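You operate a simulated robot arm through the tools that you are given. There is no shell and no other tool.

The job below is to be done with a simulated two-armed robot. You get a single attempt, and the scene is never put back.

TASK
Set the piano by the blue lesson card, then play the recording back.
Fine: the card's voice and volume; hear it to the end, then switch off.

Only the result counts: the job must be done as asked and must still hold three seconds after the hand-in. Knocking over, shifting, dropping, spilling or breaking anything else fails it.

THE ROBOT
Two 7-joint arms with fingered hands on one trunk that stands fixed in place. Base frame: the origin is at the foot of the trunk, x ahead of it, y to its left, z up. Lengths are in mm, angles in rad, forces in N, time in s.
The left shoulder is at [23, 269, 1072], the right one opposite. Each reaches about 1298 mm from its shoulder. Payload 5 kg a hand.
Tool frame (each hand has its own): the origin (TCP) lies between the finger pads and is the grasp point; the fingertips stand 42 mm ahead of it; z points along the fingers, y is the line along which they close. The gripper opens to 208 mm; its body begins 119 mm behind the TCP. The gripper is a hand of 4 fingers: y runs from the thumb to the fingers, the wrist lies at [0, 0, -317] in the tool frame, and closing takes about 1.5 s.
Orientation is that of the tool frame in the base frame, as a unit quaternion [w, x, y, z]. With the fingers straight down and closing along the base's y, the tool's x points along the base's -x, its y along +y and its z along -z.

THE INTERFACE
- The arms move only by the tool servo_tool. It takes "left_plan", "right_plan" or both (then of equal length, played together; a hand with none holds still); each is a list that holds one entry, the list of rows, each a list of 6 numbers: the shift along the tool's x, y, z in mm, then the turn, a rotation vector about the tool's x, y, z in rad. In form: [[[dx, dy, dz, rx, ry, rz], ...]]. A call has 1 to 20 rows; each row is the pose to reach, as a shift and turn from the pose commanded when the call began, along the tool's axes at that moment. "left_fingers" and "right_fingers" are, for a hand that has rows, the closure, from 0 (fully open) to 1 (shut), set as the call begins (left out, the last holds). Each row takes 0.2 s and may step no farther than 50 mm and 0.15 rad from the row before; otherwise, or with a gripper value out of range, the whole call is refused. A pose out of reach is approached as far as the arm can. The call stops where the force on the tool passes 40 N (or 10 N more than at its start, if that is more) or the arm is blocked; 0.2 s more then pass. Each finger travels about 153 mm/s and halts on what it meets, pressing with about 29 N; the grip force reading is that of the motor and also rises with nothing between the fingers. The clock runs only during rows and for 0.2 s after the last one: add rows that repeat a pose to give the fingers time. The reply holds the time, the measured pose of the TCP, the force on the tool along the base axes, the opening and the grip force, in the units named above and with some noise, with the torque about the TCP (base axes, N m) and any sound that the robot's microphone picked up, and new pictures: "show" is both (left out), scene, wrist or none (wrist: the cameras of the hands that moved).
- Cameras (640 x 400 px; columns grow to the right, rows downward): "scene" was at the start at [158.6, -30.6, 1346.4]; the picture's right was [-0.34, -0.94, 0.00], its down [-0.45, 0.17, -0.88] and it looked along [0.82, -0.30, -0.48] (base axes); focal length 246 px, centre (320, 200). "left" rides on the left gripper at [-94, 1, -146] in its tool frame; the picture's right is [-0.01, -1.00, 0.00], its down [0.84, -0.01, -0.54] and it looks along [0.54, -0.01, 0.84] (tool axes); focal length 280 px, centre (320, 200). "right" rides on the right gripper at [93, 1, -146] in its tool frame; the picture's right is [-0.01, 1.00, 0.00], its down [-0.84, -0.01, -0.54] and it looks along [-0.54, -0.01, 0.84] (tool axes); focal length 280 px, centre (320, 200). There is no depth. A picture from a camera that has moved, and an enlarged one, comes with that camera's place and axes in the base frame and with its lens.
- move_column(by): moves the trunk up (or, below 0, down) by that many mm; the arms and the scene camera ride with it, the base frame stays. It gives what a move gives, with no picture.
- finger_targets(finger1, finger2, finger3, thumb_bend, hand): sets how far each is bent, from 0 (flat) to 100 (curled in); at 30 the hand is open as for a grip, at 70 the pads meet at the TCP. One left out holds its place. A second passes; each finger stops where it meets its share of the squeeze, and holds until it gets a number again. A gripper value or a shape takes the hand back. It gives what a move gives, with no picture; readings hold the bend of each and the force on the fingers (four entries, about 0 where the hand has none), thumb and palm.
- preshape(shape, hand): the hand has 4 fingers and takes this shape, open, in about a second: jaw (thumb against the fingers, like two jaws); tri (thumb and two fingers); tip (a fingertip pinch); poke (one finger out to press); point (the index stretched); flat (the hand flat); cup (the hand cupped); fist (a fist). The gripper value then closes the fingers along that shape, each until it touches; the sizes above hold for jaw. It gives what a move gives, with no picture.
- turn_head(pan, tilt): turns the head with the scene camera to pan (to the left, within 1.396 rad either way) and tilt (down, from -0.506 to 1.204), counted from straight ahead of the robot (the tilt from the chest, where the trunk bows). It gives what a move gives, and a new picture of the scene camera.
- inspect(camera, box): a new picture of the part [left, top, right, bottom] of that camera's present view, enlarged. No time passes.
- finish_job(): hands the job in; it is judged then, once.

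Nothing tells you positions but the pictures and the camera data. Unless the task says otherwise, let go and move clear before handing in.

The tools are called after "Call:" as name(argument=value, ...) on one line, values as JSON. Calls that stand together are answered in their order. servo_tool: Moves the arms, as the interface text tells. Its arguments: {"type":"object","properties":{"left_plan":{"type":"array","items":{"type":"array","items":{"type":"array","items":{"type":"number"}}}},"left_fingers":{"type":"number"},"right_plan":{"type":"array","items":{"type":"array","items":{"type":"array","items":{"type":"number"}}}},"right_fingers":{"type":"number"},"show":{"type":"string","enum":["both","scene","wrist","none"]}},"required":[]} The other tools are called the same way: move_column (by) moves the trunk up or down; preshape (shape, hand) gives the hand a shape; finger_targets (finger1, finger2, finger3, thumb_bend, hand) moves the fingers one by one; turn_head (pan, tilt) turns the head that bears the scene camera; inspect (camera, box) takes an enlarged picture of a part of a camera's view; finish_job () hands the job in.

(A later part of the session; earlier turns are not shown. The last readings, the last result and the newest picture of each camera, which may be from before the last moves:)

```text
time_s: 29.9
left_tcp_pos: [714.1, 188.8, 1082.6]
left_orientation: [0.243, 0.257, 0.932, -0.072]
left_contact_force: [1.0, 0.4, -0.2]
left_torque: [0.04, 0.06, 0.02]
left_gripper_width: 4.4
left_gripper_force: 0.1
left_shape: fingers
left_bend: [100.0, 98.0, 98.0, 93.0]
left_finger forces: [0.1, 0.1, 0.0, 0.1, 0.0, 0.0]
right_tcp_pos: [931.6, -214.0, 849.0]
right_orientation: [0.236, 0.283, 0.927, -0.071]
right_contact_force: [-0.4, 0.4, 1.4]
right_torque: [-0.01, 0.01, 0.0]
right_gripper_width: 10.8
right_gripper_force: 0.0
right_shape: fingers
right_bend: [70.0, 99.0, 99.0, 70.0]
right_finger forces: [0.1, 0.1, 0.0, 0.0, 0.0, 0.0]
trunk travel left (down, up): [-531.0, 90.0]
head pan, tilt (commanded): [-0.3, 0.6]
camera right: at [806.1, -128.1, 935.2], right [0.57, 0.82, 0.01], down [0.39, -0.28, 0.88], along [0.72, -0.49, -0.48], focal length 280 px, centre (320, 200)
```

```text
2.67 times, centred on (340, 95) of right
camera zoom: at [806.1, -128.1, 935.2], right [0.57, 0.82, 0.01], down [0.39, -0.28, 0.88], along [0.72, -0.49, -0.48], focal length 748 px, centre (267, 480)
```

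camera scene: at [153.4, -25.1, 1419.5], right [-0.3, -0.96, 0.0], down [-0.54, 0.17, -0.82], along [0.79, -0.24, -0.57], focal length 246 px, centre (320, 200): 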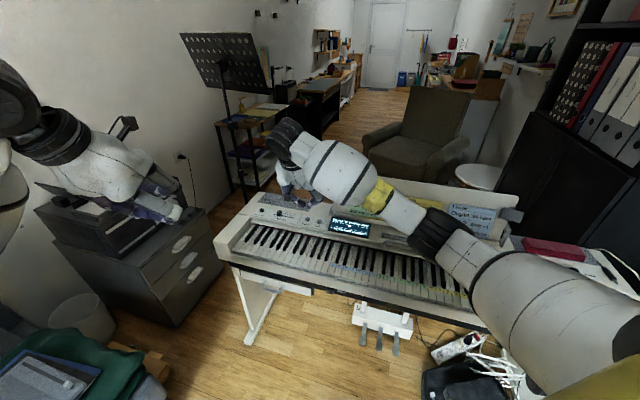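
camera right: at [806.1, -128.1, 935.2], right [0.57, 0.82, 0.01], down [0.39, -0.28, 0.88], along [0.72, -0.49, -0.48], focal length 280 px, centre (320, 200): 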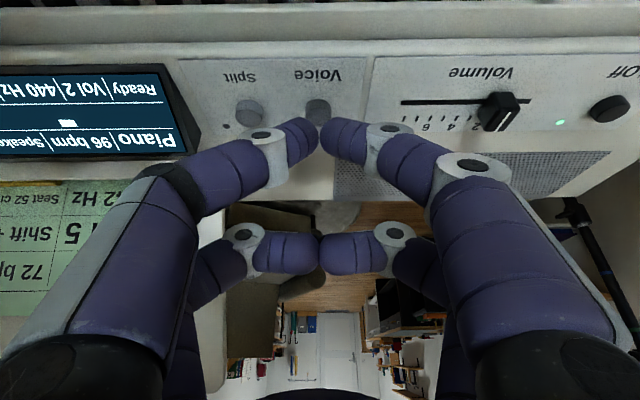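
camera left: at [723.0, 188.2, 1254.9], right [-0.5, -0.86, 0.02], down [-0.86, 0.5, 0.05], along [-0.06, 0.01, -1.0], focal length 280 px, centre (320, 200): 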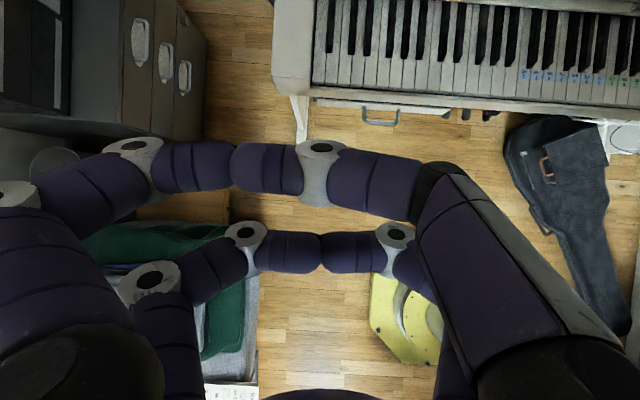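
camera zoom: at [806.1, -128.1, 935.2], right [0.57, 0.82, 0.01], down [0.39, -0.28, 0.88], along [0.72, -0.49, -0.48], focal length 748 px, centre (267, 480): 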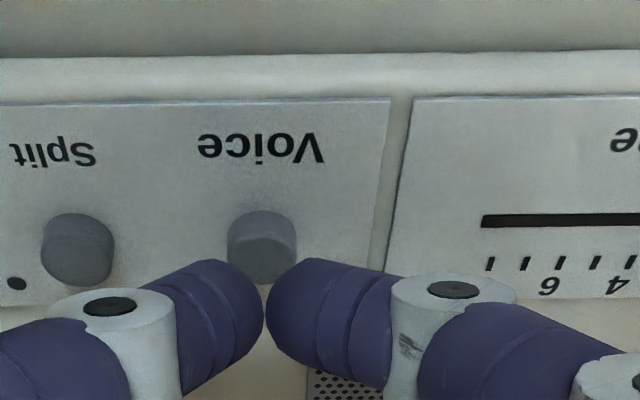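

Call:
servo_tool(right_plan=[[[2.4, 0, 4.4, 0, 0, 0], [4.8, 0, 8.8, 0, 0, 0]]], show="none")

Call:
inspect(camera="right", box=[220, 20, 460, 170])

Call:
inspect(camera="scene", box=[280, 190, 380, 250])

```text
time_s: 30.5
left_tcp_pos: [715.2, 189.2, 1082.0]
left_orientation: [0.244, 0.256, 0.933, -0.071]
left_contact_force: [-0.5, 0.4, 0.2]
left_torque: [-0.02, 0.04, -0.05]
left_gripper_width: 4.4
left_gripper_force: 0.0
left_shape: fingers
left_bend: [100.0, 98.0, 98.0, 93.0]
left_finger forces: [0.0, 0.1, 0.0, 0.0, 0.0, 0.0]
right_tcp_pos: [930.8, -214.3, 838.2]
right_orientation: [0.236, 0.283, 0.927, -0.071]
right_contact_force: [0.3, 0.3, -0.9]
right_torque: [0.03, -0.01, -0.01]
right_gripper_width: 10.6
right_gripper_force: 0.1
right_shape: fingers
right_bend: [70.0, 99.0, 99.0, 70.0]
right_finger forces: [0.0, 0.1, 0.1, 0.0, 0.0, 0.0]
trunk travel left (down, up): [-531.0, 90.0]
head pan, tilt (commanded): [-0.3, 0.6]
```

```text
2.67 times, centred on (340, 95) of right
camera zoom: at [805.8, -127.9, 924.3], right [0.57, 0.82, 0.01], down [0.39, -0.28, 0.88], along [0.72, -0.49, -0.48], focal length 748 px, centre (267, 480)
```

zoom: 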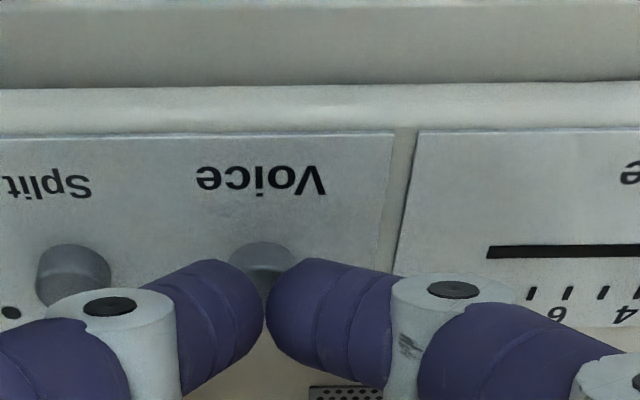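

```text
6.40 times, centred on (330, 220) of scene
camera zoom: at [153.5, -25.4, 1419.5], right [-0.3, -0.96, 0.0], down [-0.54, 0.17, -0.82], along [0.79, -0.24, -0.57], focal length 1573 px, centre (256, 72)
```

zoom: 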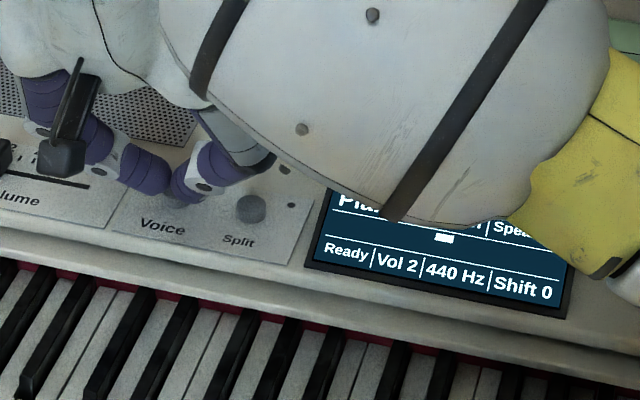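

Call:
servo_tool(right_plan=[[[1.4, 0, 2.6, 0, 0, 0], [2.9, 0, 5.3, 0, 0, 0]]], show="none")

Call:
inspect(camera="right", box=[0, 20, 400, 220])

```text
time_s: 31.1
left_tcp_pos: [713.9, 189.5, 1081.6]
left_orientation: [0.244, 0.256, 0.933, -0.071]
left_contact_force: [-0.8, -0.3, 0.0]
left_torque: [0.03, 0.02, 0.01]
left_gripper_width: 4.5
left_gripper_force: 0.1
left_shape: fingers
left_bend: [100.0, 98.0, 98.0, 93.0]
left_finger forces: [0.0, 0.0, 0.0, 0.0, 0.1, 0.0]
right_tcp_pos: [930.3, -213.1, 833.8]
right_orientation: [0.236, 0.282, 0.927, -0.07]
right_contact_force: [-1.0, 0.2, 1.3]
right_torque: [0.03, 0.05, 0.02]
right_gripper_width: 10.4
right_gripper_force: 0.9
right_shape: fingers
right_bend: [70.0, 99.0, 99.0, 70.0]
right_finger forces: [0.3, 0.0, 0.1, 0.0, 1.1, 0.0]
trunk travel left (down, up): [-531.0, 90.0]
head pan, tilt (commanded): [-0.3, 0.6]
```

```text
1.60 times, centred on (200, 120) of right
camera zoom: at [805.6, -127.5, 918.8], right [0.57, 0.82, 0.01], down [0.39, -0.28, 0.88], along [0.72, -0.49, -0.48], focal length 449 px, centre (512, 328)
```

zoom: 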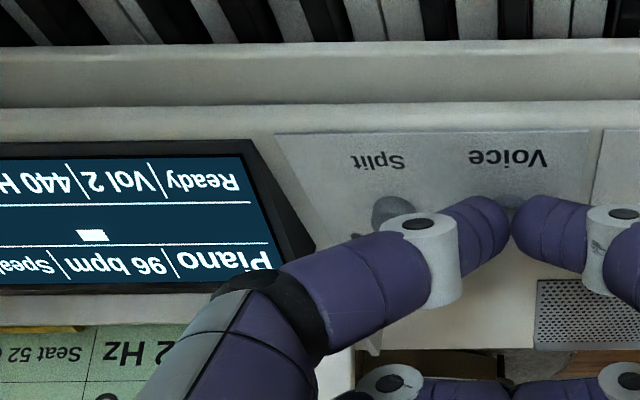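

Call:
servo_tool(right_plan=[[[1.2, 0, 2.2, 0, 0, 0]]], show="none")

Call:
inspect(camera="right", box=[0, 20, 400, 220])

```text
time_s: 31.5
left_tcp_pos: [714.1, 189.1, 1082.7]
left_orientation: [0.245, 0.257, 0.932, -0.071]
left_contact_force: [-0.5, -0.4, -0.1]
left_torque: [-0.03, 0.01, -0.05]
left_gripper_width: 4.5
left_gripper_force: 0.0
left_shape: fingers
left_bend: [100.0, 98.0, 98.0, 93.0]
left_finger forces: [0.0, 0.0, 0.1, 0.1, 0.1, 0.0]
right_tcp_pos: [930.3, -212.3, 833.0]
right_orientation: [0.238, 0.283, 0.926, -0.071]
right_contact_force: [-1.9, -0.3, 10.5]
right_torque: [0.01, 0.24, -0.01]
right_gripper_width: 10.5
right_gripper_force: 5.7
right_shape: fingers
right_bend: [70.0, 99.0, 99.0, 70.0]
right_finger forces: [3.4, 0.0, 0.1, 0.0, 7.5, 0.0]
trunk travel left (down, up): [-531.0, 90.0]
head pan, tilt (commanded): [-0.3, 0.6]
heard: click
```

```text
1.60 times, centred on (200, 120) of right
camera zoom: at [805.5, -127.5, 917.6], right [0.57, 0.82, 0.01], down [0.39, -0.28, 0.88], along [0.72, -0.49, -0.48], focal length 449 px, centre (512, 328)
```

zoom: 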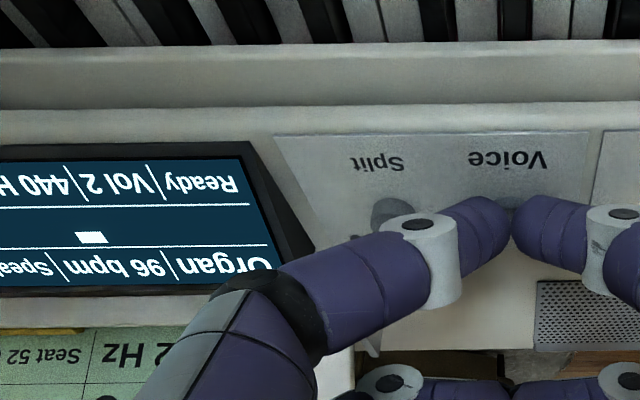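

One click and the display reads Organ. I'll lift straight off and check the whole display.

Call:
servo_tool(right_plan=[[[-4.8, 0, -8.8, 0, 0, 0], [-14.4, 0, -26.4, 0, 0, 0], [-26.5, 0, -48.3, 0, 0, 0], [-38.5, 0, -70.3, 0, 0, 0]]], show="wrist")

Call:
inspect(camera="scene", box=[250, 170, 390, 260])

```text
time_s: 32.5
left_tcp_pos: [714.8, 189.1, 1083.0]
left_orientation: [0.244, 0.257, 0.933, -0.071]
left_contact_force: [0.1, -0.3, 0.0]
left_torque: [0.01, -0.09, 0.05]
left_gripper_width: 4.2
left_gripper_force: 0.1
left_shape: fingers
left_bend: [100.0, 98.0, 98.0, 93.0]
left_finger forces: [0.0, 0.0, 0.1, 0.0, 0.0, 0.0]
right_tcp_pos: [929.4, -211.9, 912.6]
right_orientation: [0.237, 0.282, 0.927, -0.072]
right_contact_force: [-1.3, 0.3, -1.1]
right_torque: [-0.02, -0.08, -0.01]
right_gripper_width: 10.7
right_gripper_force: 0.1
right_shape: fingers
right_bend: [70.0, 99.0, 99.0, 70.0]
right_finger forces: [0.1, 0.1, 0.0, 0.1, 0.0, 0.0]
trunk travel left (down, up): [-531.0, 90.0]
head pan, tilt (commanded): [-0.3, 0.6]
camera right: at [805.1, -127.1, 996.7], right [0.57, 0.82, 0.01], down [0.39, -0.28, 0.88], along [0.72, -0.49, -0.48], focal length 280 px, centre (320, 200)
```

right: 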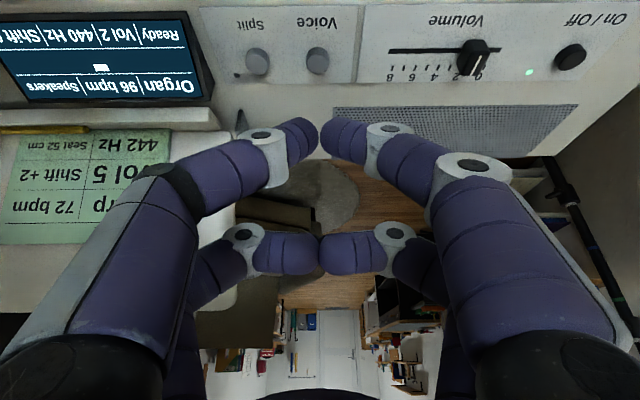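

```text
4.44 times, centred on (320, 215) of scene
camera zoom: at [152.8, -25.3, 1419.6], right [-0.3, -0.96, 0.0], down [-0.54, 0.17, -0.83], along [0.79, -0.24, -0.56], focal length 1092 px, centre (320, 133)
```

zoom: 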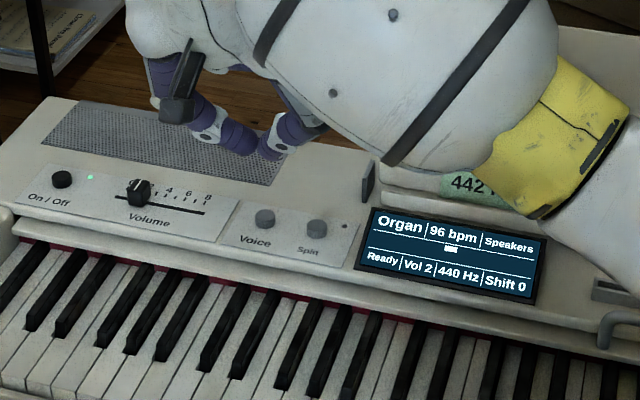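

Call:
inspect(camera="right", box=[370, 10, 610, 130])

Call:
inspect(camera="scene", box=[258, 195, 308, 230])

```text
2.67 times, centred on (490, 70) of right
camera zoom: at [805.1, -127.1, 996.7], right [0.57, 0.82, 0.01], down [0.39, -0.28, 0.88], along [0.72, -0.49, -0.48], focal length 748 px, centre (-133, 547)
```

zoom: 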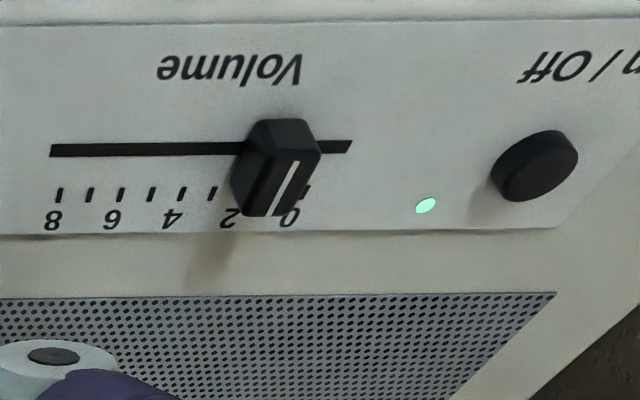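

```text
11.43 times, centred on (283, 212) of scene
camera zoom: at [152.8, -25.3, 1419.6], right [-0.3, -0.96, 0.0], down [-0.54, 0.17, -0.83], along [0.79, -0.24, -0.56], focal length 2809 px, centre (743, 57)
```

zoom: 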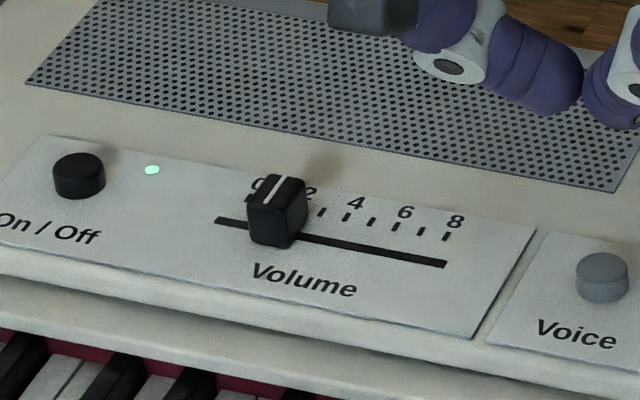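

Organ and Vol 2 are both set, and the knob sits right about the 2 mark. Now I'll take the right hand back along the same path to hover above Play.

Call:
servo_tool(right_plan=[[[4, -38.9, -6.8, 0, 0, 0], [7.9, -77.9, -13.6, 0, 0, 0], [11.9, -116.8, -20.3, 0, 0, 0], [15.8, -155.8, -27.1, 0, 0, 0], [19.8, -194.7, -33.9, 0, 0, 0], [23.7, -233.7, -40.7, 0, 0, 0], [27.7, -272.6, -47.4, 0, 0, 0], [31.6, -311.6, -54.2, 0, 0, 0], [35.6, -350.5, -61, 0, 0, 0], [32.5, -389.7, -52.9, 0, 0, 0], [29.4, -428.9, -44.8, 0, 0, 0], [26.3, -468.2, -36.6, 0, 0, 0], [23.2, -507.4, -28.5, 0, 0, 0], [20.2, -546.6, -20.4, 0, 0, 0], [17.1, -585.8, -12.3, 0, 0, 0], [14, -625, -4.2, 0, 0, 0], [10.9, -664.3, 4, 0, 0, 0], [7.8, -703.5, 12.1, 0, 0, 0]]], show="both")

Call:
inspect(camera="right", box=[220, 0, 460, 150])

```text
time_s: 36.3
left_tcp_pos: [715.3, 190.0, 1083.3]
left_orientation: [0.244, 0.257, 0.932, -0.071]
left_contact_force: [-0.5, 1.0, 1.4]
left_torque: [-0.06, -0.03, 0.01]
left_gripper_width: 4.5
left_gripper_force: 0.0
left_shape: fingers
left_bend: [100.0, 98.0, 98.0, 93.0]
left_finger forces: [0.0, 0.1, 0.0, 0.0, 0.0, 0.0]
right_tcp_pos: [537.9, -796.6, 896.7]
right_orientation: [0.236, 0.282, 0.927, -0.07]
right_contact_force: [0.2, 0.8, -0.6]
right_torque: [-0.02, -0.01, -0.02]
right_gripper_width: 10.6
right_gripper_force: 0.0
right_shape: fingers
right_bend: [70.0, 99.0, 99.0, 70.0]
right_finger forces: [0.0, 0.1, 0.0, 0.0, 0.1, 0.0]
trunk travel left (down, up): [-531.0, 90.0]
head pan, tilt (commanded): [-0.3, 0.6]
camera scene: at [152.9, -25.3, 1419.6], right [-0.3, -0.96, 0.0], down [-0.54, 0.17, -0.83], along [0.79, -0.24, -0.56], focal length 246 px, centre (320, 200)
camera right: at [411.9, -711.4, 981.8], right [0.57, 0.82, 0.01], down [0.39, -0.28, 0.88], along [0.72, -0.49, -0.48], focal length 280 px, centre (320, 200)
```

scene: 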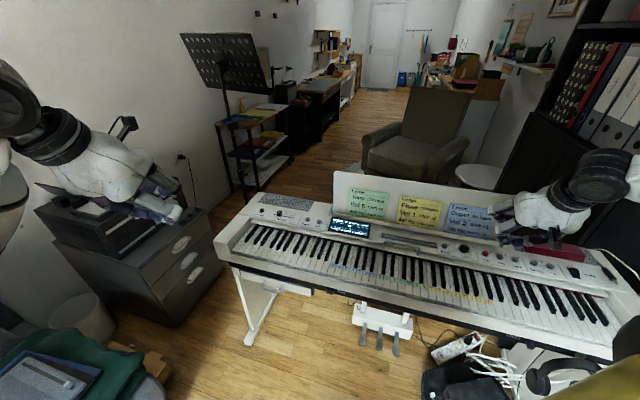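
right: 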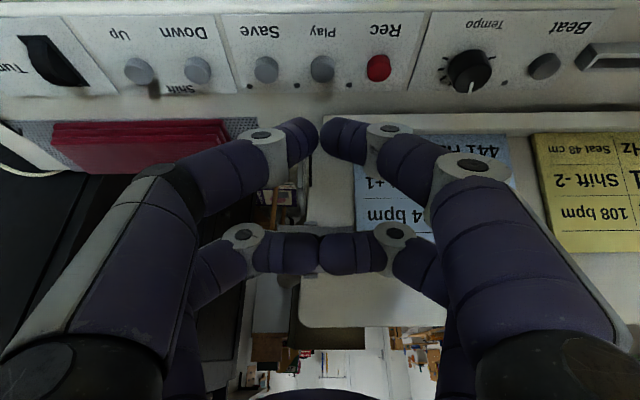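

```text
2.67 times, centred on (340, 75) of right
camera zoom: at [411.9, -711.4, 981.8], right [0.57, 0.82, 0.01], down [0.39, -0.28, 0.88], along [0.72, -0.49, -0.48], focal length 748 px, centre (267, 533)
```

zoom: 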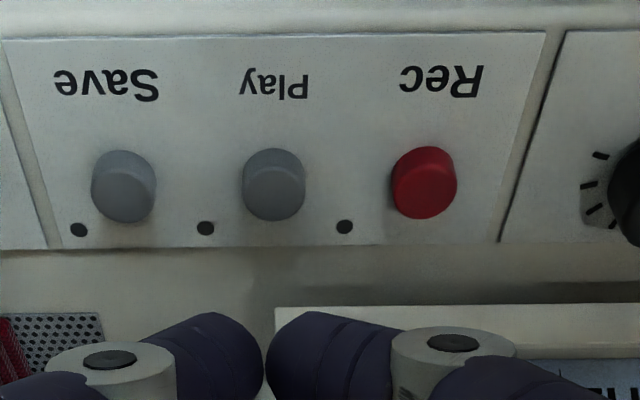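

Call:
servo_tool(right_plan=[[[7, 2.4, 12.8, 0, 0, 0], [14, 2.4, 25.6, 0, 0, 0], [21, 2.4, 38.4, 0, 0, 0], [27.9, 2.4, 51, 0, 0, 0]]], show="none")

Call:
inspect(camera="right", box=[220, 20, 460, 170])

Call:
inspect(camera="scene", box=[450, 210, 570, 290])

Call:
inspect(camera="scene", box=[310, 200, 390, 250])

```text
time_s: 37.3
left_tcp_pos: [715.5, 189.6, 1082.9]
left_orientation: [0.244, 0.258, 0.932, -0.071]
left_contact_force: [-0.4, 0.3, 0.4]
left_torque: [0.05, 0.05, -0.01]
left_gripper_width: 4.3
left_gripper_force: 0.0
left_shape: fingers
left_bend: [100.0, 98.0, 98.0, 93.0]
left_finger forces: [0.1, 0.1, 0.0, 0.0, 0.1, 0.1]
right_tcp_pos: [540.4, -795.1, 837.5]
right_orientation: [0.237, 0.282, 0.927, -0.07]
right_contact_force: [-0.6, -1.2, -0.3]
right_torque: [0.03, -0.05, 0.03]
right_gripper_width: 10.7
right_gripper_force: 0.1
right_shape: fingers
right_bend: [70.0, 99.0, 99.0, 70.0]
right_finger forces: [0.2, 0.0, 0.0, 0.0, 0.0, 0.1]
trunk travel left (down, up): [-531.0, 90.0]
head pan, tilt (commanded): [-0.3, 0.6]
```

```text
2.67 times, centred on (340, 95) of right
camera zoom: at [414.5, -709.6, 922.4], right [0.57, 0.82, 0.01], down [0.39, -0.28, 0.88], along [0.72, -0.49, -0.48], focal length 748 px, centre (267, 480)
```

zoom: 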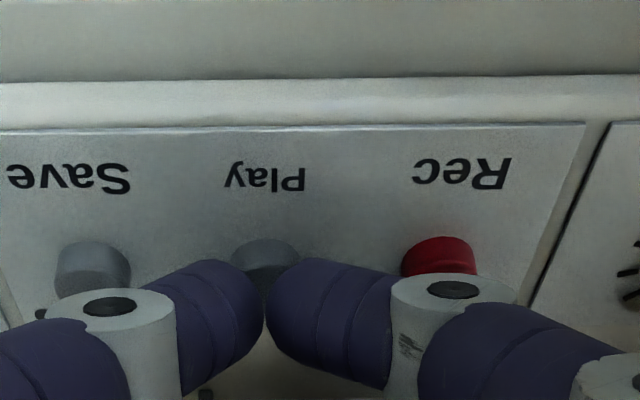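

```text
5.00 times, centred on (510, 250) of scene
camera zoom: at [153.3, -25.6, 1419.5], right [-0.3, -0.96, 0.0], down [-0.54, 0.17, -0.82], along [0.79, -0.24, -0.57], focal length 1229 px, centre (-630, -50)
```

zoom: 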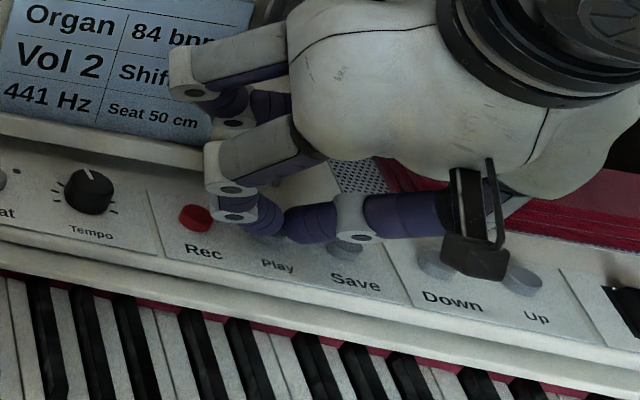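

```text
8.00 times, centred on (350, 225) of scene
camera zoom: at [153.3, -25.6, 1419.5], right [-0.3, -0.96, 0.0], down [-0.54, 0.17, -0.82], along [0.79, -0.24, -0.57], focal length 1966 px, centre (80, 0)
```

zoom: 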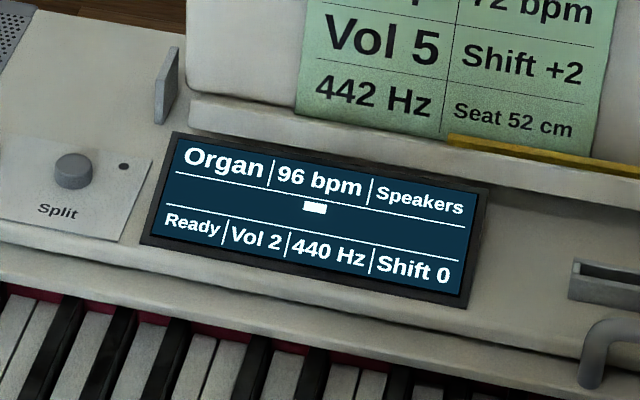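

Call:
servo_tool(right_plan=[[[1.7, 0, 3.1, 0, 0, 0]]], show="none")

Call:
inspect(camera="right", box=[220, 20, 460, 170])

```text
time_s: 37.7
left_tcp_pos: [715.5, 189.9, 1082.8]
left_orientation: [0.243, 0.257, 0.933, -0.072]
left_contact_force: [-0.2, -0.1, 1.2]
left_torque: [0.01, 0.01, 0.01]
left_gripper_width: 4.2
left_gripper_force: 0.1
left_shape: fingers
left_bend: [100.0, 98.0, 98.0, 93.0]
left_finger forces: [0.0, 0.0, 0.0, 0.1, 0.0, 0.0]
right_tcp_pos: [539.4, -795.7, 834.0]
right_orientation: [0.236, 0.282, 0.927, -0.071]
right_contact_force: [0.7, 0.1, 2.0]
right_torque: [0.04, -0.03, 0.01]
right_gripper_width: 10.8
right_gripper_force: 0.2
right_shape: fingers
right_bend: [70.0, 99.0, 99.0, 70.0]
right_finger forces: [1.5, 0.0, 0.0, 0.0, 0.1, 0.1]
trunk travel left (down, up): [-531.0, 90.0]
head pan, tilt (commanded): [-0.3, 0.6]
heard: click
```

```text
2.67 times, centred on (340, 95) of right
camera zoom: at [414.1, -709.3, 919.1], right [0.57, 0.82, 0.01], down [0.39, -0.28, 0.88], along [0.72, -0.49, -0.48], focal length 748 px, centre (267, 480)
```

zoom: 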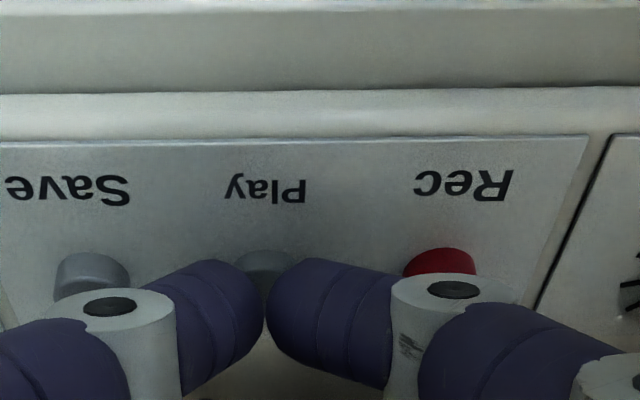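

Call:
inspect(camera="scene", box=[310, 200, 390, 250])

Call:
inspect(camera="scene", box=[470, 230, 550, 280])

Call:
inspect(camera="right", box=[180, 60, 480, 200])

```text
8.00 times, centred on (350, 225) of scene
camera zoom: at [153.2, -25.3, 1419.5], right [-0.3, -0.96, 0.0], down [-0.54, 0.17, -0.83], along [0.79, -0.24, -0.56], focal length 1966 px, centre (80, 0)
```

zoom: 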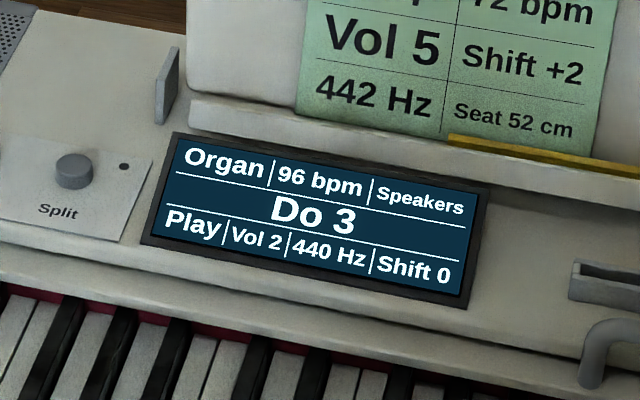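

```text
8.00 times, centred on (510, 255) of scene
camera zoom: at [153.2, -25.3, 1419.5], right [-0.3, -0.96, 0.0], down [-0.54, 0.17, -0.83], along [0.79, -0.24, -0.56], focal length 1966 px, centre (-1200, -240)
```

zoom: 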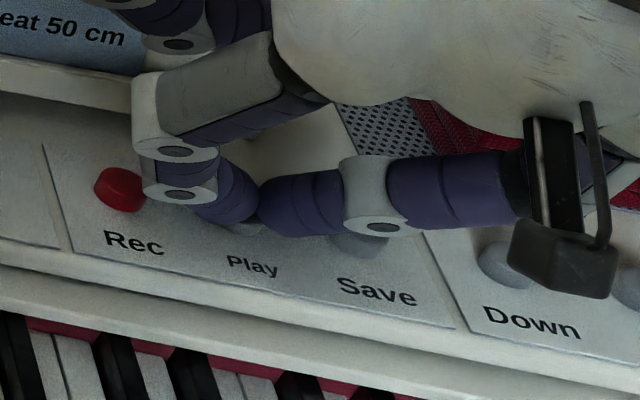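

```text
2.13 times, centred on (330, 130) of right
camera zoom: at [414.1, -709.3, 919.1], right [0.57, 0.82, 0.01], down [0.39, -0.28, 0.88], along [0.72, -0.49, -0.48], focal length 598 px, centre (299, 349)
```

zoom: 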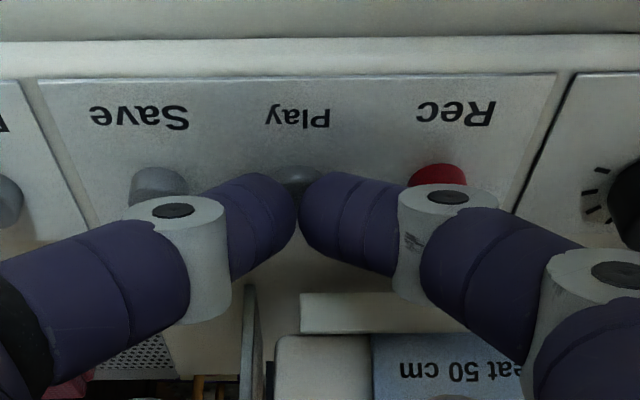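

The display says Play, with notes showing. I'll lift the right hand clear and form the left probe again while the recording plays.

Call:
servo_tool(right_plan=[[[-4.8, 0, -8.8, 0, 0, 0], [-14.4, 0, -26.4, 0, 0, 0], [-26.5, 0, -48.3, 0, 0, 0], [-38.5, 0, -70.3, 0, 0, 0]]], show="none")

Call:
finger_targets(hand="left", finger2=70, finger3=70)

Call:
inspect(camera="scene", box=[310, 200, 390, 250])

Call:
inspect(camera="left", box=[0, 0, 640, 400])

```text
time_s: 38.7
left_tcp_pos: [713.8, 189.7, 1082.6]
left_orientation: [0.243, 0.257, 0.933, -0.071]
left_contact_force: [-0.1, 0.2, -0.9]
left_torque: [0.0, -0.02, -0.03]
left_gripper_width: 4.2
left_gripper_force: 0.0
left_shape: fingers
left_bend: [100.0, 98.0, 98.0, 93.0]
left_finger forces: [0.0, 0.0, 0.0, 0.0, 0.0, 0.0]
right_tcp_pos: [537.8, -794.2, 914.1]
right_orientation: [0.236, 0.283, 0.927, -0.071]
right_contact_force: [0.5, 0.0, 0.5]
right_torque: [-0.05, 0.0, -0.01]
right_gripper_width: 11.0
right_gripper_force: 0.2
right_shape: fingers
right_bend: [70.0, 99.0, 99.0, 70.0]
right_finger forces: [0.0, 0.0, 0.1, 0.1, 0.0, 0.1]
trunk travel left (down, up): [-531.0, 90.0]
head pan, tilt (commanded): [-0.3, 0.6]
```

```text
time_s: 39.7
left_tcp_pos: [713.7, 188.8, 1081.9]
left_orientation: [0.244, 0.257, 0.932, -0.071]
left_contact_force: [-0.5, 0.4, 0.1]
left_torque: [0.0, 0.02, 0.0]
left_gripper_width: 4.5
left_gripper_force: 0.0
left_shape: fingers
left_bend: [100.0, 70.0, 70.0, 93.0]
left_finger forces: [0.1, 0.1, 0.0, 0.0, 0.0, 0.0]
right_tcp_pos: [538.5, -794.7, 913.9]
right_orientation: [0.236, 0.283, 0.927, -0.071]
right_contact_force: [-0.1, 0.1, 0.4]
right_torque: [0.0, 0.01, 0.04]
right_gripper_width: 11.1
right_gripper_force: 0.0
right_shape: fingers
right_bend: [70.0, 99.0, 99.0, 70.0]
right_finger forces: [0.1, 0.0, 0.0, 0.0, 0.1, 0.1]
trunk travel left (down, up): [-531.0, 90.0]
head pan, tilt (commanded): [-0.3, 0.6]
```

```text
8.00 times, centred on (350, 225) of scene
camera zoom: at [153.1, -25.3, 1419.5], right [-0.3, -0.96, 0.0], down [-0.54, 0.17, -0.83], along [0.79, -0.24, -0.56], focal length 1966 px, centre (80, 0)
```

zoom: 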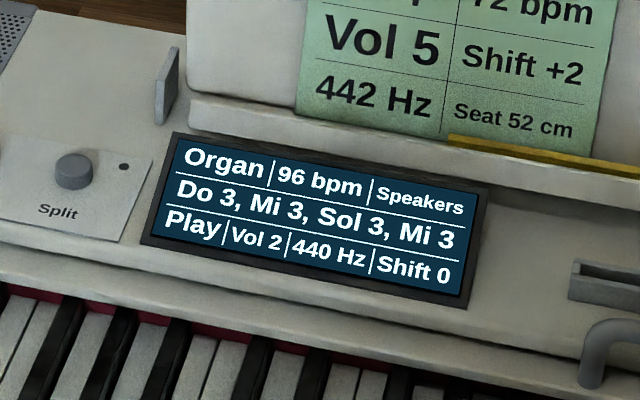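

```text
1.00 times, centred on (320, 200) of left (not enlarged: the box is as wide or as high as the picture)
camera zoom: at [723.9, 187.1, 1254.7], right [-0.5, -0.86, 0.02], down [-0.86, 0.5, 0.06], along [-0.06, 0.01, -1.0], focal length 280 px, centre (320, 200)
```

zoom: 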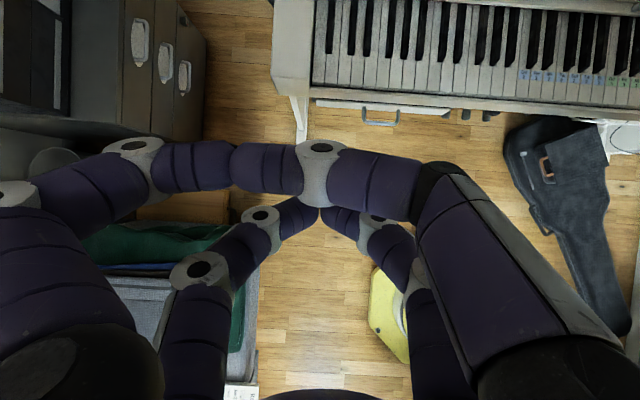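

The recording is playing. While it runs I'll bring the left hand slowly towards On/Off, which I make at about (1045, -37), stopping partway to check that the arm tracks properly.

Call:
servo_tool(left_plan=[[[-17.8, -1.6, 24.6, 0, -0.0204, 0], [-35.6, -3.2, 49.2, 0, -0.0407, 0], [-53.4, -4.8, 73.8, 0, -0.0611, 0], [-71.2, -6.5, 98.4, 0, -0.0814, 0], [-89, -8.1, 123, 0, -0.1018, 0], [-106.8, -9.7, 147.6, 0, -0.1221, 0], [-124.7, -11.3, 172.2, 0, -0.1425, 0], [-142.5, -12.9, 196.8, 0, -0.1629, 0]]], show="both")

Call:
inspect(camera="scene", box=[310, 200, 390, 250])

```text
time_s: 41.5
left_tcp_pos: [896.8, 61.2, 981.5]
left_orientation: [0.319, 0.251, 0.909, -0.093]
left_contact_force: [0.7, -0.2, 1.1]
left_torque: [0.0, 0.04, -0.05]
left_gripper_width: 4.5
left_gripper_force: 0.2
left_shape: fingers
left_bend: [100.0, 70.0, 70.0, 93.0]
left_finger forces: [0.0, 0.0, 0.0, 0.0, 0.0, 0.0]
right_tcp_pos: [540.4, -795.3, 913.5]
right_orientation: [0.236, 0.283, 0.927, -0.072]
right_contact_force: [0.1, -1.5, 0.5]
right_torque: [0.01, 0.02, 0.0]
right_gripper_width: 10.9
right_gripper_force: 0.0
right_shape: fingers
right_bend: [70.0, 99.0, 99.0, 70.0]
right_finger forces: [0.1, 0.0, 0.1, 0.1, 0.0, 0.0]
trunk travel left (down, up): [-531.0, 90.0]
head pan, tilt (commanded): [-0.3, 0.6]
camera scene: at [153.4, -25.8, 1419.4], right [-0.3, -0.96, 0.0], down [-0.54, 0.17, -0.82], along [0.79, -0.24, -0.57], focal length 246 px, centre (320, 200)
camera left: at [881.9, 74.3, 1153.6], right [-0.51, -0.86, 0.02], down [-0.86, 0.5, -0.11], along [0.08, -0.07, -0.99], focal length 280 px, centre (320, 200)
```

scene: 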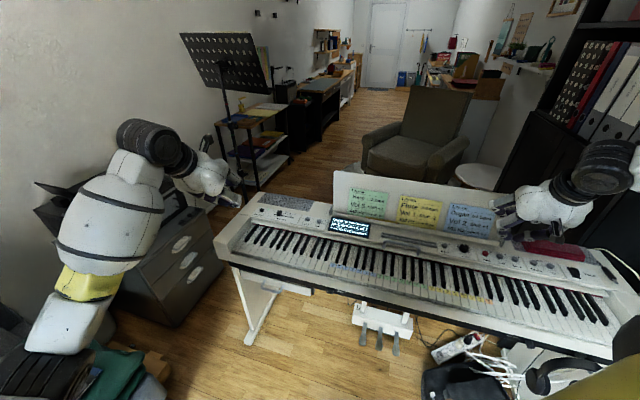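
left: 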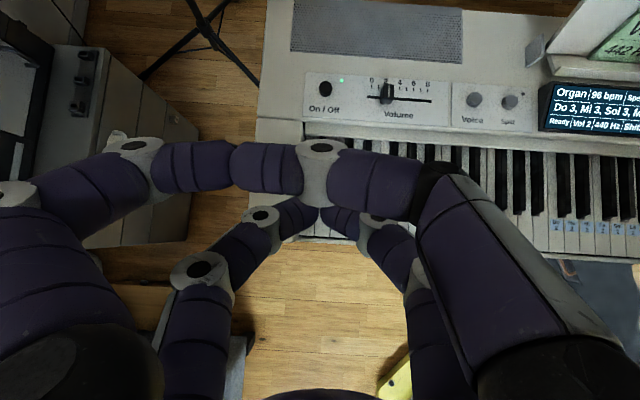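

```text
8.00 times, centred on (350, 225) of scene
camera zoom: at [153.4, -25.8, 1419.4], right [-0.3, -0.96, 0.0], down [-0.54, 0.17, -0.82], along [0.79, -0.24, -0.57], focal length 1966 px, centre (80, 0)
```

zoom: 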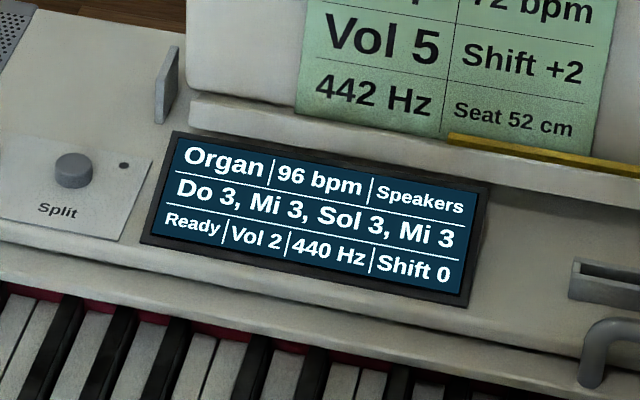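

The display is back to Ready with all four notes listed, so playback has ended. I'll continue with the left hand to hover over On/Off.

Call:
servo_tool(left_plan=[[[-11.2, -1, 23.2, 0, -0.0174, 0], [-22.4, -2.1, 46.5, 0, -0.0349, 0], [-33.6, -3.1, 69.7, 0, -0.0523, 0], [-44.8, -4.1, 92.9, 0, -0.0697, 0], [-56, -5.1, 116.1, 0, -0.0871, 0], [-67.2, -6.2, 139.4, 0, -0.1046, 0], [-78.4, -7.2, 162.6, 0, -0.122, 0]]], show="both")

Call:
inspect(camera="scene", box=[210, 160, 330, 235])

Call:
inspect(camera="left", box=[200, 100, 440, 250])

```text
time_s: 43.1
left_tcp_pos: [1032.4, -28.6, 904.7]
left_orientation: [0.374, 0.245, 0.888, -0.108]
left_contact_force: [-0.3, -0.1, 1.1]
left_torque: [-0.03, 0.02, -0.02]
left_gripper_width: 4.4
left_gripper_force: 0.1
left_shape: fingers
left_bend: [100.0, 70.0, 70.0, 93.0]
left_finger forces: [0.0, 0.0, 0.0, 0.1, 0.0, 0.0]
right_tcp_pos: [539.3, -794.6, 914.5]
right_orientation: [0.236, 0.283, 0.927, -0.072]
right_contact_force: [-0.1, 0.7, 0.1]
right_torque: [-0.01, 0.01, 0.04]
right_gripper_width: 10.9
right_gripper_force: 0.0
right_shape: fingers
right_bend: [70.0, 99.0, 99.0, 70.0]
right_finger forces: [0.1, 0.0, 0.0, 0.0, 0.0, 0.0]
trunk travel left (down, up): [-531.0, 90.0]
head pan, tilt (commanded): [-0.3, 0.6]
camera scene: at [153.2, -25.6, 1419.5], right [-0.3, -0.96, 0.0], down [-0.54, 0.17, -0.82], along [0.79, -0.24, -0.57], focal length 246 px, centre (320, 200)
camera left: at [1000.2, -4.4, 1072.1], right [-0.51, -0.86, 0.02], down [-0.84, 0.49, -0.23], along [0.19, -0.13, -0.97], focal length 280 px, centre (320, 200)
```

scene: 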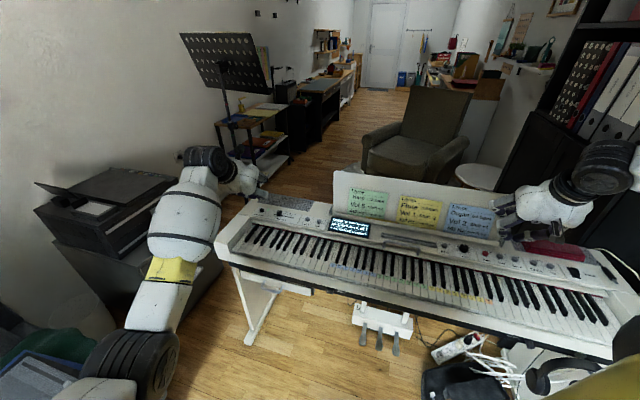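
left: 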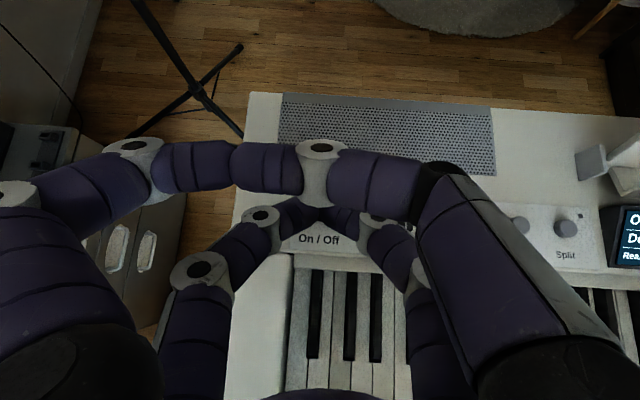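

```text
5.33 times, centred on (270, 198) of scene
camera zoom: at [153.2, -25.6, 1419.5], right [-0.3, -0.96, 0.0], down [-0.54, 0.17, -0.82], along [0.79, -0.24, -0.57], focal length 1311 px, centre (587, 213)
```

zoom: 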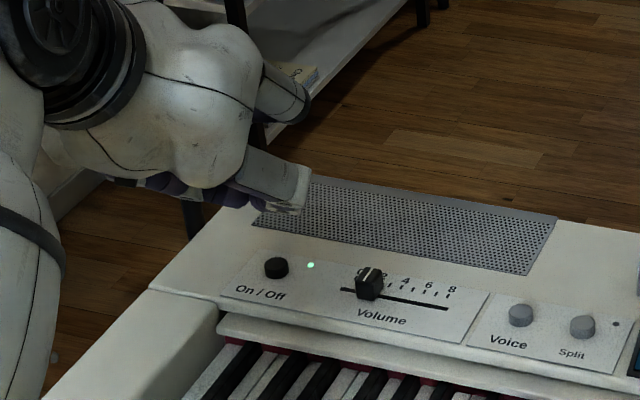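

```text
2.67 times, centred on (320, 175) of left
camera zoom: at [1000.2, -4.4, 1072.1], right [-0.51, -0.86, 0.02], down [-0.84, 0.49, -0.23], along [0.19, -0.13, -0.97], focal length 748 px, centre (320, 267)
```

zoom: 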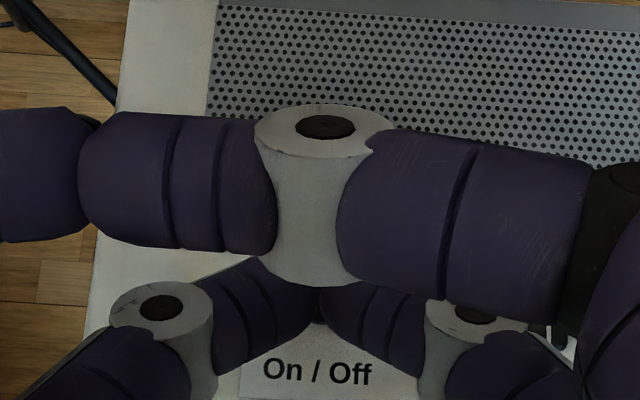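

Call:
servo_tool(left_plan=[[[9.9, 0.1, 9.6, 0, 0, 0], [19.7, 0.2, 19.2, 0, 0, 0], [29.6, 0.3, 28.7, 0, 0, 0], [39.4, 0.5, 38.3, 0, 0, 0]]], show="none")

Call:
inspect(camera="scene", box=[230, 175, 310, 225])

Call:
inspect(camera="left", box=[200, 100, 440, 250])

Call:
inspect(camera="scene", box=[310, 200, 390, 250])

```text
time_s: 44.1
left_tcp_pos: [1033.7, -26.2, 848.9]
left_orientation: [0.372, 0.244, 0.889, -0.107]
left_contact_force: [0.2, 0.8, 0.9]
left_torque: [0.02, 0.08, -0.03]
left_gripper_width: 4.5
left_gripper_force: 0.0
left_shape: fingers
left_bend: [100.0, 70.0, 70.0, 93.0]
left_finger forces: [0.0, 0.0, 0.1, 0.0, 0.1, 0.0]
right_tcp_pos: [540.7, -794.7, 915.6]
right_orientation: [0.236, 0.283, 0.927, -0.072]
right_contact_force: [0.1, 0.3, 1.0]
right_torque: [0.02, 0.02, -0.01]
right_gripper_width: 11.1
right_gripper_force: 0.0
right_shape: fingers
right_bend: [70.0, 99.0, 99.0, 70.0]
right_finger forces: [0.1, 0.1, 0.0, 0.1, 0.1, 0.0]
trunk travel left (down, up): [-531.0, 90.0]
head pan, tilt (commanded): [-0.3, 0.6]
```

```text
8.00 times, centred on (270, 200) of scene
camera zoom: at [153.7, -25.6, 1419.4], right [-0.3, -0.96, 0.0], down [-0.54, 0.17, -0.82], along [0.79, -0.24, -0.57], focal length 1966 px, centre (720, 200)
```

zoom: 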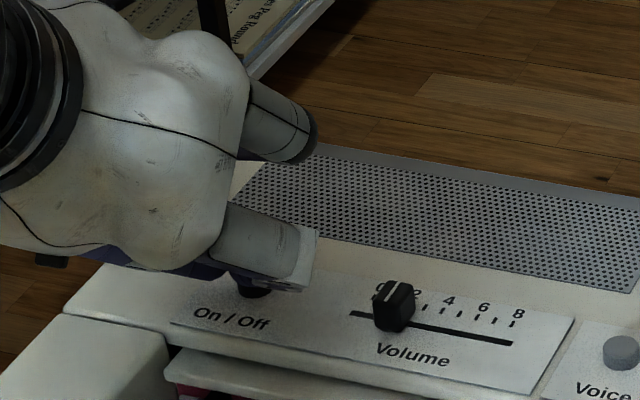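

```text
2.67 times, centred on (320, 175) of left
camera zoom: at [1000.6, -3.3, 1015.7], right [-0.51, -0.86, 0.02], down [-0.84, 0.49, -0.23], along [0.19, -0.13, -0.97], focal length 748 px, centre (320, 267)
```

zoom: 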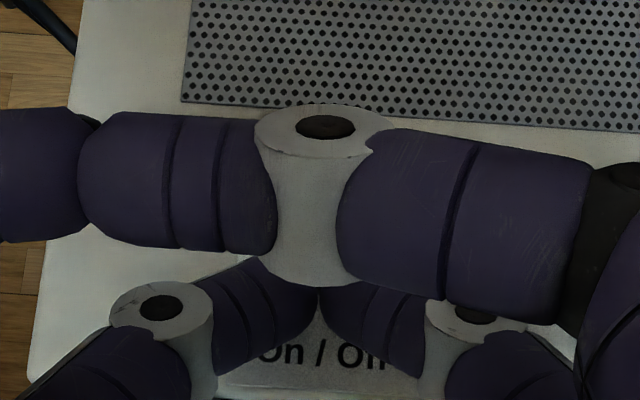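

```text
8.00 times, centred on (350, 225) of scene
camera zoom: at [153.7, -25.6, 1419.4], right [-0.3, -0.96, 0.0], down [-0.54, 0.17, -0.82], along [0.79, -0.24, -0.57], focal length 1966 px, centre (80, 0)
```

zoom: 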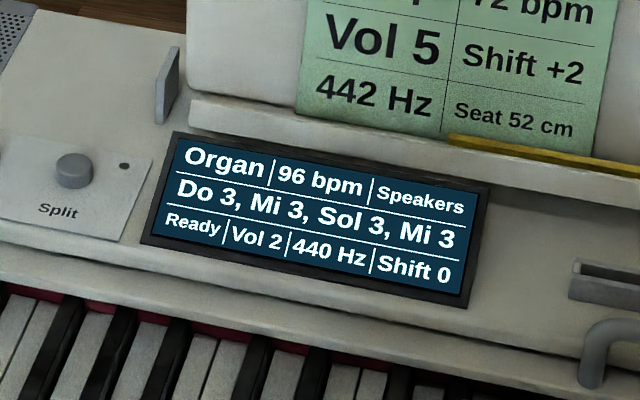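

Call:
servo_tool(left_plan=[[[4, -1.5, 3.8, 0, 0, 0], [7.9, -2.5, 7.7, 0, 0, 0]]], show="none")

Call:
inspect(camera="left", box=[240, 140, 400, 240])

Call:
inspect(camera="scene", box=[230, 175, 310, 225])

```text
time_s: 44.7
left_tcp_pos: [1031.9, -30.6, 837.9]
left_orientation: [0.374, 0.244, 0.888, -0.107]
left_contact_force: [-0.2, 0.5, -0.7]
left_torque: [-0.02, 0.02, 0.02]
left_gripper_width: 4.5
left_gripper_force: 0.1
left_shape: fingers
left_bend: [100.0, 70.0, 70.0, 93.0]
left_finger forces: [0.0, 0.0, 0.0, 0.1, 0.0, 0.0]
right_tcp_pos: [538.2, -795.3, 914.8]
right_orientation: [0.236, 0.283, 0.927, -0.071]
right_contact_force: [0.8, 0.2, -0.3]
right_torque: [-0.04, 0.03, -0.01]
right_gripper_width: 10.8
right_gripper_force: 0.0
right_shape: fingers
right_bend: [70.0, 99.0, 99.0, 70.0]
right_finger forces: [0.1, 0.0, 0.0, 0.0, 0.0, 0.1]
trunk travel left (down, up): [-531.0, 90.0]
head pan, tilt (commanded): [-0.3, 0.6]
```

```text
4.00 times, centred on (320, 190) of left
camera zoom: at [998.9, -6.5, 1006.3], right [-0.51, -0.86, 0.02], down [-0.84, 0.49, -0.23], along [0.19, -0.13, -0.97], focal length 1122 px, centre (320, 240)
```

zoom: 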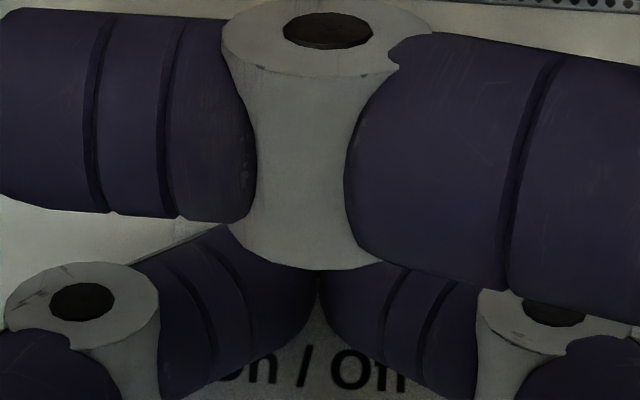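

```text
8.00 times, centred on (270, 200) of scene
camera zoom: at [153.4, -25.4, 1419.5], right [-0.3, -0.96, 0.0], down [-0.54, 0.17, -0.83], along [0.79, -0.24, -0.56], focal length 1966 px, centre (720, 200)
```

zoom: 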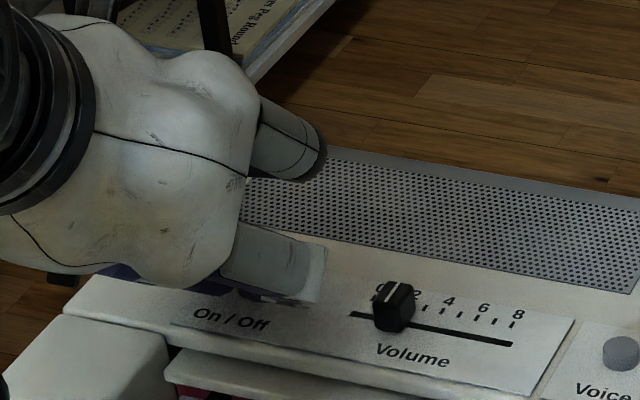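

Call:
servo_tool(left_plan=[[[2.2, 0, 2.1, 0, 0, 0]]], show="none")

```text
time_s: 45.1
left_tcp_pos: [1032.3, -29.7, 834.8]
left_orientation: [0.373, 0.245, 0.889, -0.107]
left_contact_force: [-1.0, -0.8, 0.0]
left_torque: [0.0, -0.01, 0.0]
left_gripper_width: 4.5
left_gripper_force: 0.0
left_shape: fingers
left_bend: [100.0, 70.0, 70.0, 93.0]
left_finger forces: [0.0, 0.0, 0.1, 0.0, 0.0, 0.1]
right_tcp_pos: [539.4, -793.9, 914.2]
right_orientation: [0.237, 0.283, 0.927, -0.072]
right_contact_force: [0.3, -0.5, 0.4]
right_torque: [-0.02, 0.04, -0.01]
right_gripper_width: 10.9
right_gripper_force: 0.1
right_shape: fingers
right_bend: [70.0, 99.0, 99.0, 70.0]
right_finger forces: [0.1, 0.1, 0.0, 0.0, 0.0, 0.0]
trunk travel left (down, up): [-531.0, 90.0]
head pan, tilt (commanded): [-0.3, 0.6]
```

Call:
servo_tool(left_plan=[[[1.8, 0, 1.7, 0, 0, 0]]], show="none")

Call:
inspect(camera="scene", box=[310, 200, 390, 250])

```text
time_s: 45.5
left_tcp_pos: [1032.1, -29.1, 833.8]
left_orientation: [0.375, 0.244, 0.888, -0.107]
left_contact_force: [-0.2, 1.2, 6.6]
left_torque: [0.04, -0.06, 0.03]
left_gripper_width: 4.4
left_gripper_force: 3.0
left_shape: fingers
left_bend: [100.0, 70.0, 70.0, 93.0]
left_finger forces: [0.0, 4.5, 1.9, 0.1, 0.0, 0.0]
right_tcp_pos: [538.5, -794.9, 914.8]
right_orientation: [0.236, 0.283, 0.927, -0.072]
right_contact_force: [0.1, 0.1, 0.0]
right_torque: [0.0, 0.0, -0.01]
right_gripper_width: 10.9
right_gripper_force: 0.0
right_shape: fingers
right_bend: [70.0, 99.0, 99.0, 70.0]
right_finger forces: [0.1, 0.0, 0.0, 0.1, 0.1, 0.0]
trunk travel left (down, up): [-531.0, 90.0]
head pan, tilt (commanded): [-0.3, 0.6]
```

```text
8.00 times, centred on (350, 225) of scene
camera zoom: at [152.8, -25.3, 1419.7], right [-0.3, -0.96, 0.0], down [-0.54, 0.17, -0.83], along [0.79, -0.24, -0.56], focal length 1966 px, centre (80, 0)
```

zoom: 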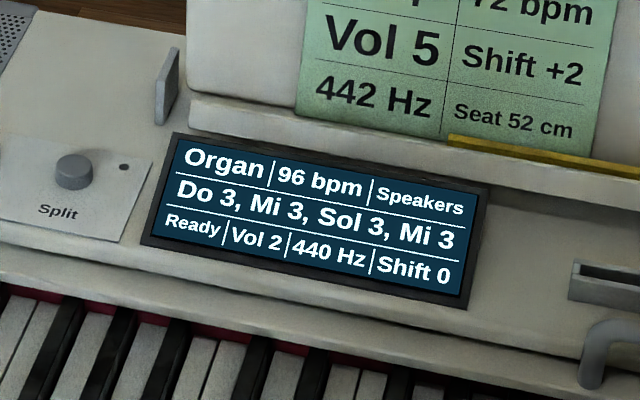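

Call:
servo_tool(left_plan=[[[1.4, 0, 1.4, 0, 0, 0]]], show="none")

Call:
inspect(camera="scene", box=[310, 200, 390, 250])

```text
time_s: 45.9
left_tcp_pos: [1031.3, -29.7, 835.0]
left_orientation: [0.375, 0.244, 0.888, -0.107]
left_contact_force: [1.6, 1.5, 16.0]
left_torque: [0.04, -0.17, 0.03]
left_gripper_width: 4.3
left_gripper_force: 7.8
left_shape: fingers
left_bend: [100.0, 70.0, 70.0, 93.0]
left_finger forces: [0.1, 10.6, 5.3, 0.0, 0.1, 0.0]
right_tcp_pos: [539.0, -794.1, 915.2]
right_orientation: [0.237, 0.283, 0.927, -0.071]
right_contact_force: [0.2, 0.4, 1.0]
right_torque: [-0.01, 0.02, -0.01]
right_gripper_width: 10.9
right_gripper_force: 0.0
right_shape: fingers
right_bend: [70.0, 99.0, 99.0, 70.0]
right_finger forces: [0.1, 0.0, 0.0, 0.0, 0.1, 0.1]
trunk travel left (down, up): [-531.0, 90.0]
head pan, tilt (commanded): [-0.3, 0.6]
```

```text
8.00 times, centred on (350, 225) of scene
camera zoom: at [152.2, -25.3, 1419.8], right [-0.3, -0.96, 0.0], down [-0.54, 0.17, -0.83], along [0.79, -0.24, -0.56], focal length 1966 px, centre (80, 0)
```

zoom: 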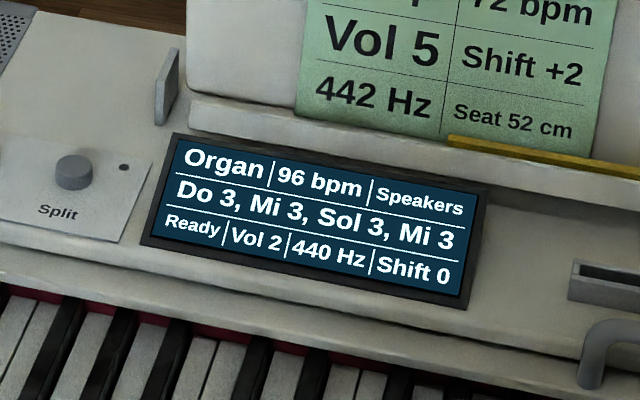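

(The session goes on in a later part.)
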